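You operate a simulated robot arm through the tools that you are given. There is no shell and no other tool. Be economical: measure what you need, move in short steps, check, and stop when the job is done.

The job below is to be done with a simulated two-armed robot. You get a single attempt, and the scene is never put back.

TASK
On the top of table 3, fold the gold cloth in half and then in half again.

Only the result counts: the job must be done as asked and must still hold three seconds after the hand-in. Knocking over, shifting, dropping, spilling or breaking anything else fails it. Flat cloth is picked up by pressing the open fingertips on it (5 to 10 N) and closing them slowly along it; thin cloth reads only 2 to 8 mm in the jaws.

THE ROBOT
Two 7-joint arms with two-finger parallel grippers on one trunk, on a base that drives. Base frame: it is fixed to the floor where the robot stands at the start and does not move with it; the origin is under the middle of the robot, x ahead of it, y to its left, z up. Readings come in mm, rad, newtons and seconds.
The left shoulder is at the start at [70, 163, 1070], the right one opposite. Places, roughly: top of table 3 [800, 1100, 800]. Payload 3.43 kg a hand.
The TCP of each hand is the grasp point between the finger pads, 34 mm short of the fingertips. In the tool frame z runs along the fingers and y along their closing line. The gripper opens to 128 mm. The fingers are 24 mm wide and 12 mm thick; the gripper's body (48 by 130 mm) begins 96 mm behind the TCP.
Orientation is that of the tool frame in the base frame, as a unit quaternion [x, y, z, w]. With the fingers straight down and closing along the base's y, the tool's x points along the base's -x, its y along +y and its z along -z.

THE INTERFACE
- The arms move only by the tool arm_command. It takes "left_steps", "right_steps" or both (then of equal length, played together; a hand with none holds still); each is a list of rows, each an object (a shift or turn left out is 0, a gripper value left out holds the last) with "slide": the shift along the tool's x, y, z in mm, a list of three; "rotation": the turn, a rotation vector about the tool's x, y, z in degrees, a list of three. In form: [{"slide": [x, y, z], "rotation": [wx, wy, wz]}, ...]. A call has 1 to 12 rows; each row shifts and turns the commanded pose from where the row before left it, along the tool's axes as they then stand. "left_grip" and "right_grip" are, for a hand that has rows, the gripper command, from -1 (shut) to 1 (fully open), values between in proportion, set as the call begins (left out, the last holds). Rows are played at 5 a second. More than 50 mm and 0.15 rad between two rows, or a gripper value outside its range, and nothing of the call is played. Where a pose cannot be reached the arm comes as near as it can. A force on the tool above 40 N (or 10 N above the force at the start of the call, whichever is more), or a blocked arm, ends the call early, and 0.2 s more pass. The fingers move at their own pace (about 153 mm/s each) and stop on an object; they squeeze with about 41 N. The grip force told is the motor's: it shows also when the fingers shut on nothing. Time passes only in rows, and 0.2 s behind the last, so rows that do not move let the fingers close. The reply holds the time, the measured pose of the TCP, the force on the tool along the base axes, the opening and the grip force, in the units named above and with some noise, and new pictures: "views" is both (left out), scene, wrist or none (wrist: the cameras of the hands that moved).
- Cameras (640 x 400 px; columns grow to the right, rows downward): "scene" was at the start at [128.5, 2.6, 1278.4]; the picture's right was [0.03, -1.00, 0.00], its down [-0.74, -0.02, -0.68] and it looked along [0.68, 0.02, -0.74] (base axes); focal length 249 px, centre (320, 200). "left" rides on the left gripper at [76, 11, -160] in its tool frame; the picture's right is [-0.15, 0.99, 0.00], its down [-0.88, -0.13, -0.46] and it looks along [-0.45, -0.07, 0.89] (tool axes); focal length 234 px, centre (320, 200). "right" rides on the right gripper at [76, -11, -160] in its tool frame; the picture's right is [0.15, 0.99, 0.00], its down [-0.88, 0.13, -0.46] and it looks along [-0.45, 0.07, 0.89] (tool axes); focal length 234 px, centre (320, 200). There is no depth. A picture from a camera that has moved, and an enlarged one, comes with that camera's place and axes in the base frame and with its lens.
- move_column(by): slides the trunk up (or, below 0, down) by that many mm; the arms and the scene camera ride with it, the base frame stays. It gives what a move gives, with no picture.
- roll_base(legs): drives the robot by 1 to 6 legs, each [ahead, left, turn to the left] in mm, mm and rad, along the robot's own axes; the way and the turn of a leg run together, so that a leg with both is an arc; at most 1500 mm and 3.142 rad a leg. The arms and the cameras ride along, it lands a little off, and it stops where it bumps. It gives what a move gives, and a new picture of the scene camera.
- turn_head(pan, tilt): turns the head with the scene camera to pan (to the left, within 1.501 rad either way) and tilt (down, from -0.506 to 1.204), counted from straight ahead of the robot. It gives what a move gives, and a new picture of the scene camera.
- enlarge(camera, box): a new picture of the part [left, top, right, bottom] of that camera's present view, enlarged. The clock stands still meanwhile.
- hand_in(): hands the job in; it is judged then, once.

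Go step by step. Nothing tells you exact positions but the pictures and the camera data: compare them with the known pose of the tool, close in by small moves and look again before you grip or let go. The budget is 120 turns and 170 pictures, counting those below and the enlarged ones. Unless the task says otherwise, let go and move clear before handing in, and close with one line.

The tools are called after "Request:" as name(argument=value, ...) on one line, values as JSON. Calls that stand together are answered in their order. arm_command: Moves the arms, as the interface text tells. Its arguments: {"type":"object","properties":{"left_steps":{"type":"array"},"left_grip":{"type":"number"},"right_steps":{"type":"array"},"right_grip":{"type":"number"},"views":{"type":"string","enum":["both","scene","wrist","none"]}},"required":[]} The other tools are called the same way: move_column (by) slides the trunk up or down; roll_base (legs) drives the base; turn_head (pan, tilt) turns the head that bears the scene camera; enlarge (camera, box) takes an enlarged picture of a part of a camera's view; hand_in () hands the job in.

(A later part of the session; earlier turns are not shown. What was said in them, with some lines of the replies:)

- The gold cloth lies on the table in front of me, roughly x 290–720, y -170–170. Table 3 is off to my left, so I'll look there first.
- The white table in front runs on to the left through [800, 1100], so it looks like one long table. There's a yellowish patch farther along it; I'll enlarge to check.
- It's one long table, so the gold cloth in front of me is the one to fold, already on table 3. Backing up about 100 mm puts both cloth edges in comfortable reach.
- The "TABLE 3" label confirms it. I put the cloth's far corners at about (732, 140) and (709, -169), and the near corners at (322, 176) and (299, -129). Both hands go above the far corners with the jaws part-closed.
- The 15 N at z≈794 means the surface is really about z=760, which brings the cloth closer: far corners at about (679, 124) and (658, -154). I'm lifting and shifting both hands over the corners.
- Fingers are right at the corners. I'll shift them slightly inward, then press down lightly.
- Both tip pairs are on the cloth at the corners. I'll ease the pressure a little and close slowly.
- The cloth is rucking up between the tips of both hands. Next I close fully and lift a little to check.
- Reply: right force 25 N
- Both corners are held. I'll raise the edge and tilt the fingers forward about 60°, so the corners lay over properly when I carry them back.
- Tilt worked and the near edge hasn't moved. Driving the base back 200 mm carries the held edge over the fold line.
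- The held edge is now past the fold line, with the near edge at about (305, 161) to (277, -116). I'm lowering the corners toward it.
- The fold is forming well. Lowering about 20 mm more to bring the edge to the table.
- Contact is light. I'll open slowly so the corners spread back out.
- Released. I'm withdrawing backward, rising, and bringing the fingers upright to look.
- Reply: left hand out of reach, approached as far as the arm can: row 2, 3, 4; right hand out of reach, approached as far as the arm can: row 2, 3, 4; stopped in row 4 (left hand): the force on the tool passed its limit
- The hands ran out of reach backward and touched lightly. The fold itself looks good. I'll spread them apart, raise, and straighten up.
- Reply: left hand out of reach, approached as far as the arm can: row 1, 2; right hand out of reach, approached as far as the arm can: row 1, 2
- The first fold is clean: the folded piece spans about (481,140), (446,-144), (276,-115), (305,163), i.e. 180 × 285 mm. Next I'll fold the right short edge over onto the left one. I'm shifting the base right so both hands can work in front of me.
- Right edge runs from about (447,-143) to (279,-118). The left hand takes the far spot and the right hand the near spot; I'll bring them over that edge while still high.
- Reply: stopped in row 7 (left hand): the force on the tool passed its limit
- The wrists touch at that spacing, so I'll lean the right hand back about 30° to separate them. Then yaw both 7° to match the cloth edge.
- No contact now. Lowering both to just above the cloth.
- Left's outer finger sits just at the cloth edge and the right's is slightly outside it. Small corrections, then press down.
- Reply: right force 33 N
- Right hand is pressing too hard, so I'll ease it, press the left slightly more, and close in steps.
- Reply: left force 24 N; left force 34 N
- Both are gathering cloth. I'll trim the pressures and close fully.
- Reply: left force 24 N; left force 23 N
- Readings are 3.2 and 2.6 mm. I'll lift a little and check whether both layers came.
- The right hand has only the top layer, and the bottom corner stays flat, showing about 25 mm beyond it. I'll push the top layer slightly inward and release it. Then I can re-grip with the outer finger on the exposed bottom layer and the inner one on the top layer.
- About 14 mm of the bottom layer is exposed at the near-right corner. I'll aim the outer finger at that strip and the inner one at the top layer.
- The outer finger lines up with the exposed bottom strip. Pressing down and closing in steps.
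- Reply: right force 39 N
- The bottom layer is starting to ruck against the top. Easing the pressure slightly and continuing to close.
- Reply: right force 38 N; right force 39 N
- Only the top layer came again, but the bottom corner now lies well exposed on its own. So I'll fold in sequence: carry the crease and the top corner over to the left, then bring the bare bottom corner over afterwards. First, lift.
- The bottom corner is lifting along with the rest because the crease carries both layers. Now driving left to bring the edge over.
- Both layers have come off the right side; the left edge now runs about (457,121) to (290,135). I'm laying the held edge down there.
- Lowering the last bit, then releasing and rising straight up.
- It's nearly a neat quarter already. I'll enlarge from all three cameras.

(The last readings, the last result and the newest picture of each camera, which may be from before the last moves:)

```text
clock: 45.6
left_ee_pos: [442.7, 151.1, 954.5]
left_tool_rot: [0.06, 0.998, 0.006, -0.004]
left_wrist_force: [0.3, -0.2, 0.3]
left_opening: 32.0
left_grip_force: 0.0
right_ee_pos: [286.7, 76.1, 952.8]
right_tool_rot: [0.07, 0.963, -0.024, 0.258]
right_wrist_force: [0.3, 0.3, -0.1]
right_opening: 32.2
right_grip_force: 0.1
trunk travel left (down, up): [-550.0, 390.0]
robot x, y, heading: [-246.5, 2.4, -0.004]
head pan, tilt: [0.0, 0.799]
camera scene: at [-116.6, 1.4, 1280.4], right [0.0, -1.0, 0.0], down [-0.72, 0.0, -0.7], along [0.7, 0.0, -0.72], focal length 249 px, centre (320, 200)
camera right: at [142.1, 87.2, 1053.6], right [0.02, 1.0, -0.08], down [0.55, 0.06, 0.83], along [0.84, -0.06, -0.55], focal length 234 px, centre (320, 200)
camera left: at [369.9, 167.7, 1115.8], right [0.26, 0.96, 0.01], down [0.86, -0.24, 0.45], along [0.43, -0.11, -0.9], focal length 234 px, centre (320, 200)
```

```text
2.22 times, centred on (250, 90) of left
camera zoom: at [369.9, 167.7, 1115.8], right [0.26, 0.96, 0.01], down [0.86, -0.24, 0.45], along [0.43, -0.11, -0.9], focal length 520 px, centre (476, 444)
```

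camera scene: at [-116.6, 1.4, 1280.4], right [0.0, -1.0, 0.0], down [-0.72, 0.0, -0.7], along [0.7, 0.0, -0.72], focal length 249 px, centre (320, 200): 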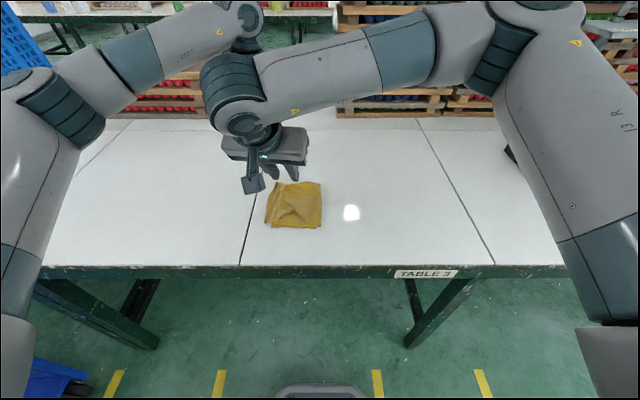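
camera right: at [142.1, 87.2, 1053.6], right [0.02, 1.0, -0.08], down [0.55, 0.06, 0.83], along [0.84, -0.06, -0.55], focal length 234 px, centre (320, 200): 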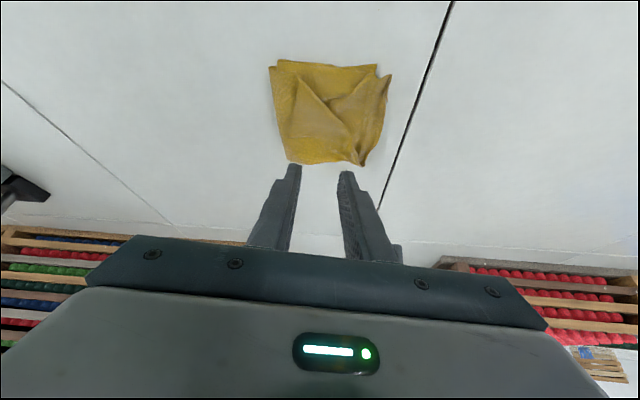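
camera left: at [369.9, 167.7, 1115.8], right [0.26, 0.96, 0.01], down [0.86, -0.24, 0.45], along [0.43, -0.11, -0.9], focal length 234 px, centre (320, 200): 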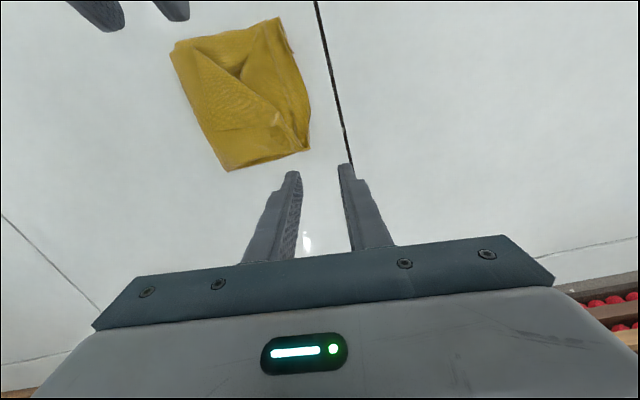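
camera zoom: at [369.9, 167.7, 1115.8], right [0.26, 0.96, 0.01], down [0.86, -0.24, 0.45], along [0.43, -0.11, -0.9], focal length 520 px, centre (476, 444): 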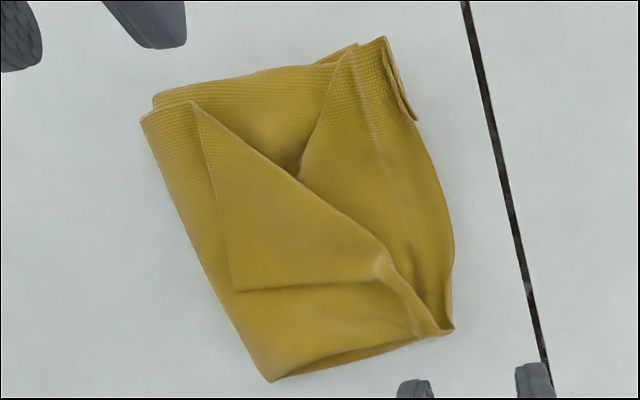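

The piece is a quarter, about x 290–463, y 0–135. One inner flap is turned back: the bottom layer's corner lies at about (401,14) instead of near (288,125). I'll flip that corner over with the left hand, after moving the right hand away.

Request:
arm_command(right_steps=[{"slide": [0, -45, -8]}, {"slide": [0, -45, -8]}, {"slide": [0, -45, -8]}, {"slide": [0, -45, -8]}, {"slide": [0, -30, 0]}, {"slide": [0, 0, 0]}, {"slide": [0, 0, 0]}], left_steps=[{"slide": [0, 0, 0]}, {"slide": [0, 0, 0]}, {"slide": [8, -29, 25]}, {"slide": [8, -29, 25]}, {"slide": [8, -30, 25]}, {"slide": [9, -30, 25]}, {"slide": [0, 0, 0]}], left_grip=-0.64, views="both")

Request:
enlarge(camera="left", box=[160, 20, 480, 220])

```text
clock: 47.2
left_ee_pos: [393.7, 40.8, 854.0]
left_tool_rot: [0.06, 0.998, 0.006, -0.003]
left_wrist_force: [0.0, 0.5, 0.2]
left_opening: 23.0
left_grip_force: 0.0
right_ee_pos: [239.3, -129.9, 983.0]
right_tool_rot: [0.07, 0.963, -0.026, 0.259]
right_wrist_force: [0.1, 0.0, 0.6]
right_opening: 31.9
right_grip_force: 0.0
trunk travel left (down, up): [-550.0, 390.0]
robot x, y, heading: [-246.5, 2.7, -0.002]
head pan, tilt: [0.0, 0.799]
camera scene: at [-117.8, 1.5, 1280.6], right [0.0, -1.0, 0.0], down [-0.72, 0.0, -0.7], along [0.7, 0.0, -0.72], focal length 249 px, centre (320, 200)
camera right: at [94.5, -119.4, 1084.2], right [0.02, 1.0, -0.09], down [0.55, 0.06, 0.83], along [0.84, -0.06, -0.54], focal length 234 px, centre (320, 200)
camera left: at [320.2, 57.1, 1014.7], right [0.26, 0.96, 0.01], down [0.86, -0.24, 0.45], along [0.43, -0.11, -0.89], focal length 234 px, centre (320, 200)
```

scene: 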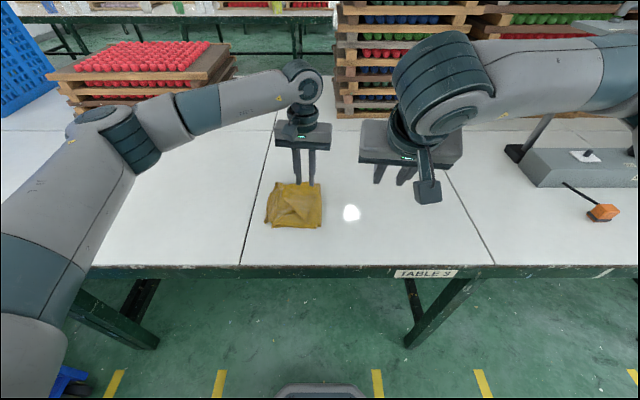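
right: 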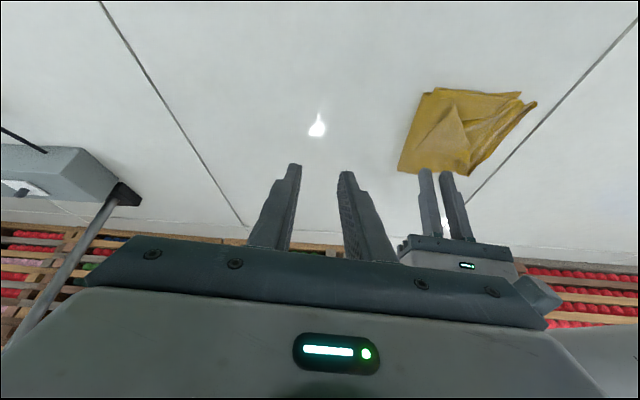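
left: 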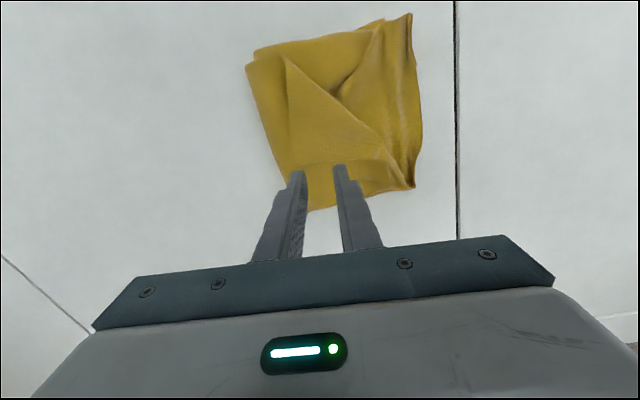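

```text
2.00 times, centred on (320, 120) of left
camera zoom: at [320.2, 57.1, 1014.7], right [0.26, 0.96, 0.01], down [0.86, -0.24, 0.45], along [0.43, -0.11, -0.89], focal length 468 px, centre (320, 360)
```

zoom: 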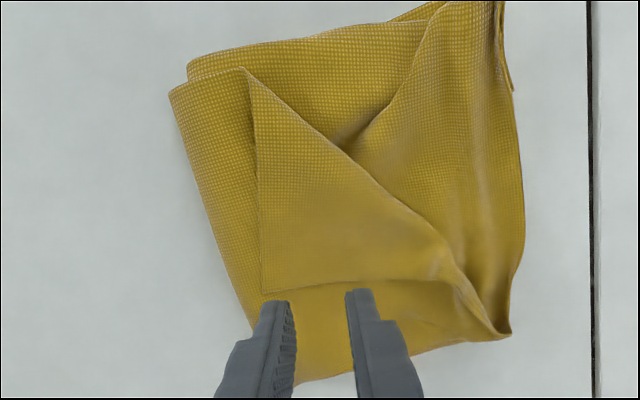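

The flap corner is at about (391, 7). Adjusting over it and descending.

Request:
arm_command(left_steps=[{"slide": [12, -7, 0]}, {"slide": [0, 0, 22]}, {"slide": [0, 0, 22]}, {"slide": [0, 0, 0]}], left_grip=-0.64, views="none")

Request:
enlarge(camera="left", box=[160, 20, 480, 220])

```text
clock: 48.2
left_ee_pos: [380.8, 35.0, 810.1]
left_tool_rot: [0.06, 0.998, 0.007, -0.004]
left_wrist_force: [1.2, -0.3, -0.3]
left_opening: 23.3
left_grip_force: 0.1
right_ee_pos: [239.6, -129.6, 983.1]
right_tool_rot: [0.07, 0.963, -0.024, 0.259]
right_wrist_force: [0.9, 0.6, -0.6]
right_opening: 32.1
right_grip_force: 0.1
trunk travel left (down, up): [-550.0, 390.0]
robot x, y, heading: [-244.0, -0.1, -0.009]
head pan, tilt: [0.0, 0.799]
```

```text
2.00 times, centred on (320, 120) of left
camera zoom: at [307.7, 51.5, 970.7], right [0.26, 0.96, 0.01], down [0.86, -0.24, 0.45], along [0.43, -0.11, -0.89], focal length 468 px, centre (320, 360)
```

zoom: 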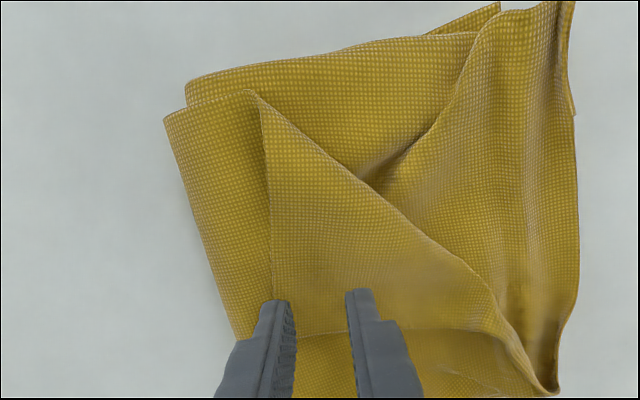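

Fingers are inside the flap near its corner. Pressing gently.

Request:
arm_command(left_steps=[{"slide": [0, 1, 6]}, {"slide": [0, 0, 4]}, {"slide": [0, 0, 0]}], views="none")

```text
clock: 49.0
left_ee_pos: [380.9, 35.8, 799.3]
left_tool_rot: [0.061, 0.998, 0.007, -0.003]
left_wrist_force: [0.6, 0.8, 0.6]
left_opening: 22.9
left_grip_force: 0.1
right_ee_pos: [239.4, -129.3, 982.8]
right_tool_rot: [0.07, 0.963, -0.024, 0.259]
right_wrist_force: [0.0, -0.5, -0.3]
right_opening: 32.0
right_grip_force: 0.1
trunk travel left (down, up): [-550.0, 390.0]
robot x, y, heading: [-244.1, 4.0, -0.006]
head pan, tilt: [0.0, 0.799]
```

Request:
arm_command(left_steps=[{"slide": [0, 0, 2]}, {"slide": [0, 0, 1.5]}, {"slide": [0, 0, 0]}], views="none")

```text
clock: 49.8
left_ee_pos: [380.6, 36.0, 798.2]
left_tool_rot: [0.06, 0.998, 0.007, -0.002]
left_wrist_force: [2.5, 0.5, 12.7]
left_opening: 22.9
left_grip_force: 0.0
right_ee_pos: [239.7, -128.8, 983.6]
right_tool_rot: [0.07, 0.963, -0.025, 0.26]
right_wrist_force: [-1.0, -0.2, -0.5]
right_opening: 32.1
right_grip_force: 0.1
trunk travel left (down, up): [-550.0, 390.0]
robot x, y, heading: [-248.7, -1.1, 0.001]
head pan, tilt: [0.0, 0.799]
```

The hand reads 12.7 N of contact. I'll ease off 1 mm and close in steps, then lift a little.

Request:
arm_command(left_steps=[{"slide": [0, 0, -1]}, {"slide": [0, 0, 0]}], left_grip=-0.8, views="none")

Request:
arm_command(left_steps=[{"slide": [0, 0, 0]}, {"slide": [0, 0, 0]}, {"slide": [0, 0, 0]}], left_grip=-1, views="none")

Request:
arm_command(left_steps=[{"slide": [2, 4, -12]}, {"slide": [4, 6, -13]}, {"slide": [0, 0, 0]}], views="wrist")

Request:
enlarge(camera="left", box=[160, 20, 480, 220])

```text
clock: 50.4
left_ee_pos: [379.1, 36.8, 796.9]
left_tool_rot: [0.06, 0.998, 0.006, -0.003]
left_wrist_force: [0.2, -1.9, 12.1]
left_opening: 13.1
left_grip_force: 0.4
right_ee_pos: [238.9, -129.2, 984.8]
right_tool_rot: [0.069, 0.963, -0.024, 0.26]
right_wrist_force: [-0.8, -0.1, -0.7]
right_opening: 32.3
right_grip_force: 0.1
trunk travel left (down, up): [-550.0, 390.0]
robot x, y, heading: [-244.5, 2.7, -0.001]
head pan, tilt: [0.0, 0.799]
```

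```text
clock: 51.2
left_ee_pos: [378.1, 35.3, 798.1]
left_tool_rot: [0.06, 0.998, 0.005, -0.003]
left_wrist_force: [0.6, -0.4, 12.2]
left_opening: 2.2
left_grip_force: 36.9
right_ee_pos: [239.4, -129.5, 983.2]
right_tool_rot: [0.07, 0.963, -0.025, 0.26]
right_wrist_force: [0.7, 0.8, 0.4]
right_opening: 32.1
right_grip_force: 0.0
trunk travel left (down, up): [-550.0, 390.0]
robot x, y, heading: [-244.6, 5.5, -0.001]
head pan, tilt: [0.0, 0.799]
```

```text
clock: 52.0
left_ee_pos: [375.9, 45.4, 822.4]
left_tool_rot: [0.06, 0.998, 0.006, -0.004]
left_wrist_force: [0.2, 0.1, 0.3]
left_opening: 1.9
left_grip_force: 36.8
right_ee_pos: [240.1, -129.5, 983.3]
right_tool_rot: [0.069, 0.963, -0.024, 0.259]
right_wrist_force: [0.6, 0.0, 0.4]
right_opening: 32.1
right_grip_force: 0.0
trunk travel left (down, up): [-550.0, 390.0]
robot x, y, heading: [-253.2, 0.4, -0.006]
head pan, tilt: [0.0, 0.799]
camera left: at [303.6, 62.9, 983.0], right [0.26, 0.96, 0.01], down [0.86, -0.24, 0.45], along [0.43, -0.11, -0.9], focal length 234 px, centre (320, 200)
```

left: 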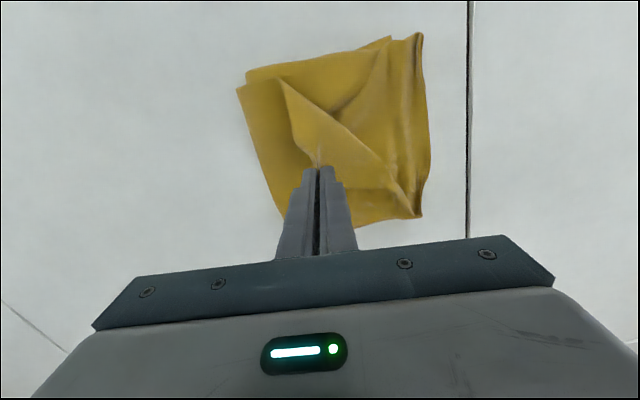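

```text
2.00 times, centred on (320, 120) of left
camera zoom: at [303.6, 62.9, 983.0], right [0.26, 0.96, 0.01], down [0.86, -0.24, 0.45], along [0.43, -0.11, -0.9], focal length 468 px, centre (320, 360)
```

zoom: 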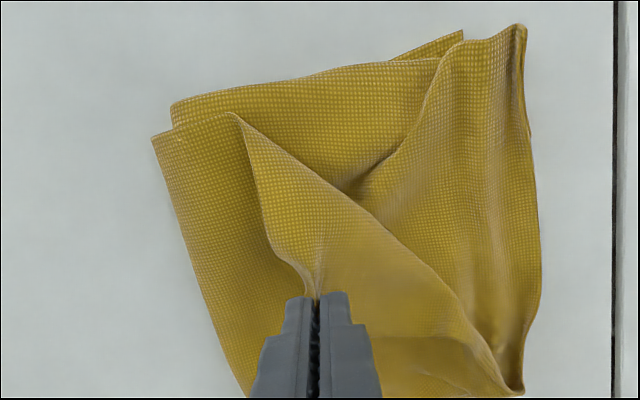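

The single-layer flap is held. I'll move it across its fold and tilt the hand so the corner turns over.

Request:
arm_command(left_steps=[{"slide": [17, 15, -2]}, {"slide": [17, 15, -2]}, {"rotation": [5.3, -6.7, 0]}, {"rotation": [5.3, -6.7, 0]}, {"rotation": [5.3, -6.7, 0]}, {"rotation": [5.3, -6.7, 0]}, {"rotation": [5.3, -6.7, 0]}, {"slide": [0, 0, 0]}], views="both")

```text
clock: 53.8
left_ee_pos: [345.9, 79.4, 827.8]
left_tool_rot: [0.058, 0.932, -0.237, 0.268]
left_wrist_force: [-0.1, -0.6, 0.4]
left_opening: 2.1
left_grip_force: 36.8
right_ee_pos: [239.8, -131.1, 983.1]
right_tool_rot: [0.069, 0.963, -0.024, 0.258]
right_wrist_force: [0.0, 0.2, -0.2]
right_opening: 32.0
right_grip_force: 0.0
trunk travel left (down, up): [-550.0, 390.0]
robot x, y, heading: [-245.2, 3.4, -0.004]
head pan, tilt: [0.0, 0.799]
camera scene: at [-117.4, 0.7, 1280.5], right [0.0, -1.0, 0.0], down [-0.72, 0.0, -0.7], along [0.7, 0.0, -0.72], focal length 249 px, centre (320, 200)
camera left: at [208.3, 162.1, 901.8], right [0.35, 0.88, -0.33], down [0.5, 0.12, 0.86], along [0.79, -0.47, -0.4], focal length 234 px, centre (320, 200)
```

scene: 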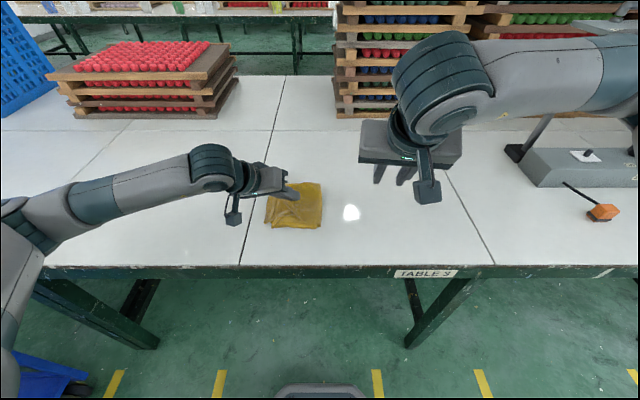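
left: 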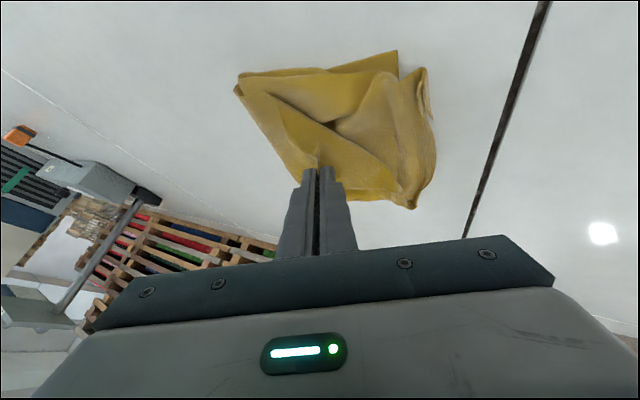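

Laying the flap down toward the near-left corner.

Request:
arm_command(left_steps=[{"slide": [19.4, 11.5, -8.9]}, {"slide": [19.4, 11.5, -8.9]}, {"slide": [19.4, 11.5, -8.9]}, {"slide": [0, 0, 0]}], views="wrist")

Request:
enlarge(camera="left", box=[200, 20, 520, 220])

```text
clock: 54.8
left_ee_pos: [291.9, 121.6, 801.1]
left_tool_rot: [0.056, 0.932, -0.236, 0.269]
left_wrist_force: [0.2, -0.1, 0.2]
left_opening: 2.3
left_grip_force: 37.4
right_ee_pos: [240.2, -130.1, 982.5]
right_tool_rot: [0.07, 0.963, -0.024, 0.259]
right_wrist_force: [-0.1, 0.4, 0.3]
right_opening: 32.3
right_grip_force: 0.1
trunk travel left (down, up): [-550.0, 390.0]
robot x, y, heading: [-249.9, -0.8, -0.003]
head pan, tilt: [0.0, 0.799]
camera left: at [154.9, 204.4, 876.6], right [0.35, 0.88, -0.33], down [0.5, 0.12, 0.86], along [0.79, -0.47, -0.4], focal length 234 px, centre (320, 200)
```

left: 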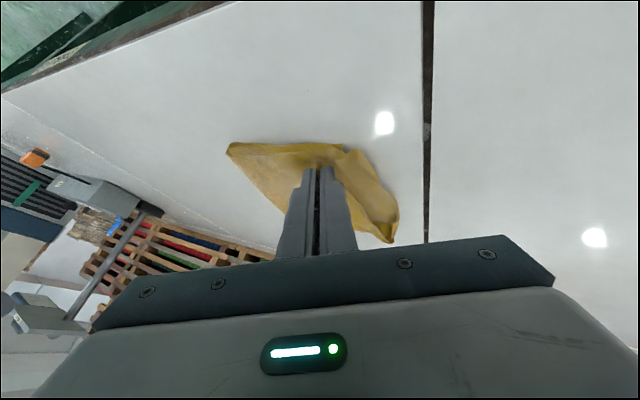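

```text
2.00 times, centred on (360, 120) of left
camera zoom: at [154.9, 204.4, 876.6], right [0.35, 0.88, -0.33], down [0.5, 0.12, 0.86], along [0.79, -0.47, -0.4], focal length 468 px, centre (240, 360)
```

zoom: 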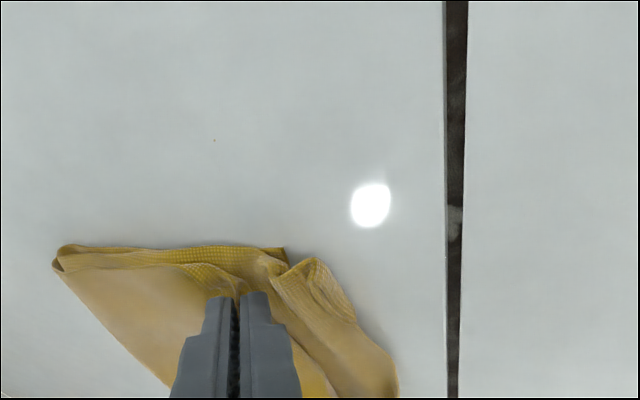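

The corner is at its place. Releasing and withdrawing.

Request:
arm_command(left_steps=[{"slide": [0, 0, 0]}, {"slide": [0, 0, 0]}, {"slide": [0, 0, -25]}, {"slide": [-10, -8, -40]}, {"slide": [-21, -16.4, -29.8]}, {"slide": [-21, -16.4, -29.8]}, {"slide": [-21, -16.4, -29.8]}, {"rotation": [-5.3, 6.7, 0]}, {"rotation": [-5.3, 6.7, 0]}, {"slide": [10, 40, 0]}, {"slide": [10, 40, 0]}], left_grip=-0.6, views="both")

Request:
enlarge(camera="scene", box=[246, 170, 342, 240])

```text
clock: 57.2
left_ee_pos: [260.2, 222.2, 952.6]
left_tool_rot: [0.06, 0.975, -0.142, 0.161]
left_wrist_force: [0.8, 0.6, -0.4]
left_opening: 25.6
left_grip_force: 0.1
right_ee_pos: [239.0, -129.8, 983.0]
right_tool_rot: [0.07, 0.963, -0.025, 0.259]
right_wrist_force: [0.5, 0.5, 0.0]
right_opening: 31.9
right_grip_force: 0.1
trunk travel left (down, up): [-550.0, 390.0]
robot x, y, heading: [-246.2, 2.2, 0.003]
head pan, tilt: [0.0, 0.799]
camera scene: at [-118.0, 1.8, 1280.6], right [0.0, -1.0, 0.0], down [-0.72, 0.0, -0.7], along [0.7, 0.0, -0.72], focal length 249 px, centre (320, 200)
camera left: at [143.1, 285.4, 1069.1], right [0.3, 0.93, -0.21], down [0.67, -0.05, 0.74], along [0.68, -0.36, -0.64], focal length 234 px, centre (320, 200)
```

scene: 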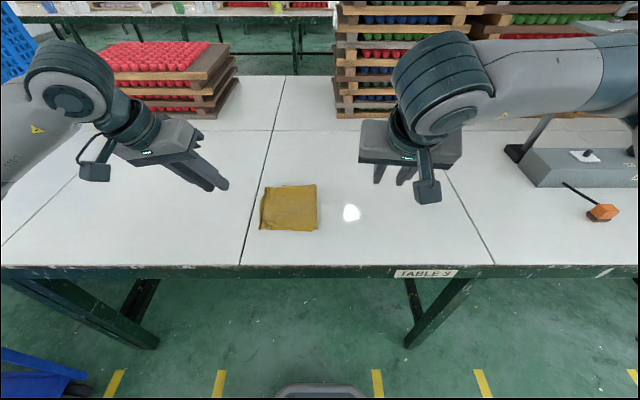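
left: 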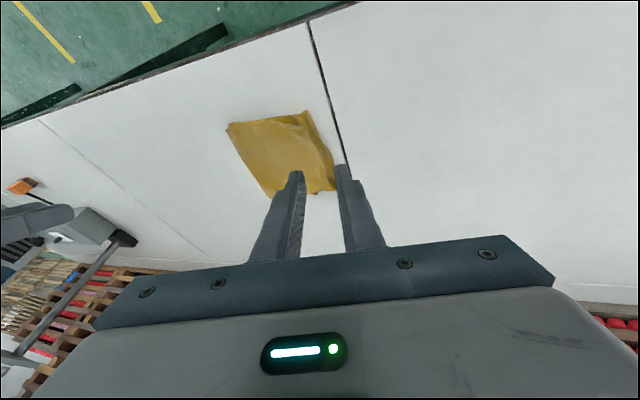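

```text
5.71 times, centred on (294, 205) of scene
camera zoom: at [-118.0, 1.8, 1280.6], right [0.0, -1.0, 0.0], down [-0.72, 0.0, -0.7], along [0.7, 0.0, -0.72], focal length 1425 px, centre (469, 171)
```

zoom: 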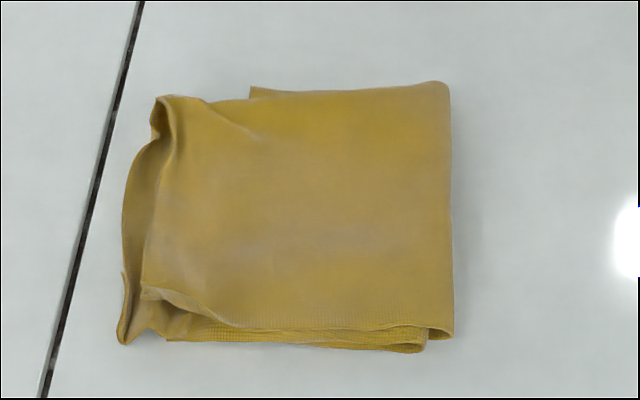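

The gold cloth now lies in a neat quarter fold on table 3, with both hands clear and nothing else disturbed. I'm handing it in.

Request:
hand_in()

```text
The job is handed in.
```

I folded the gold cloth in half and then in half again on table 3, let go, moved both hands clear, and handed the job in; one layer still sticks out about 15 mm along the left edge.
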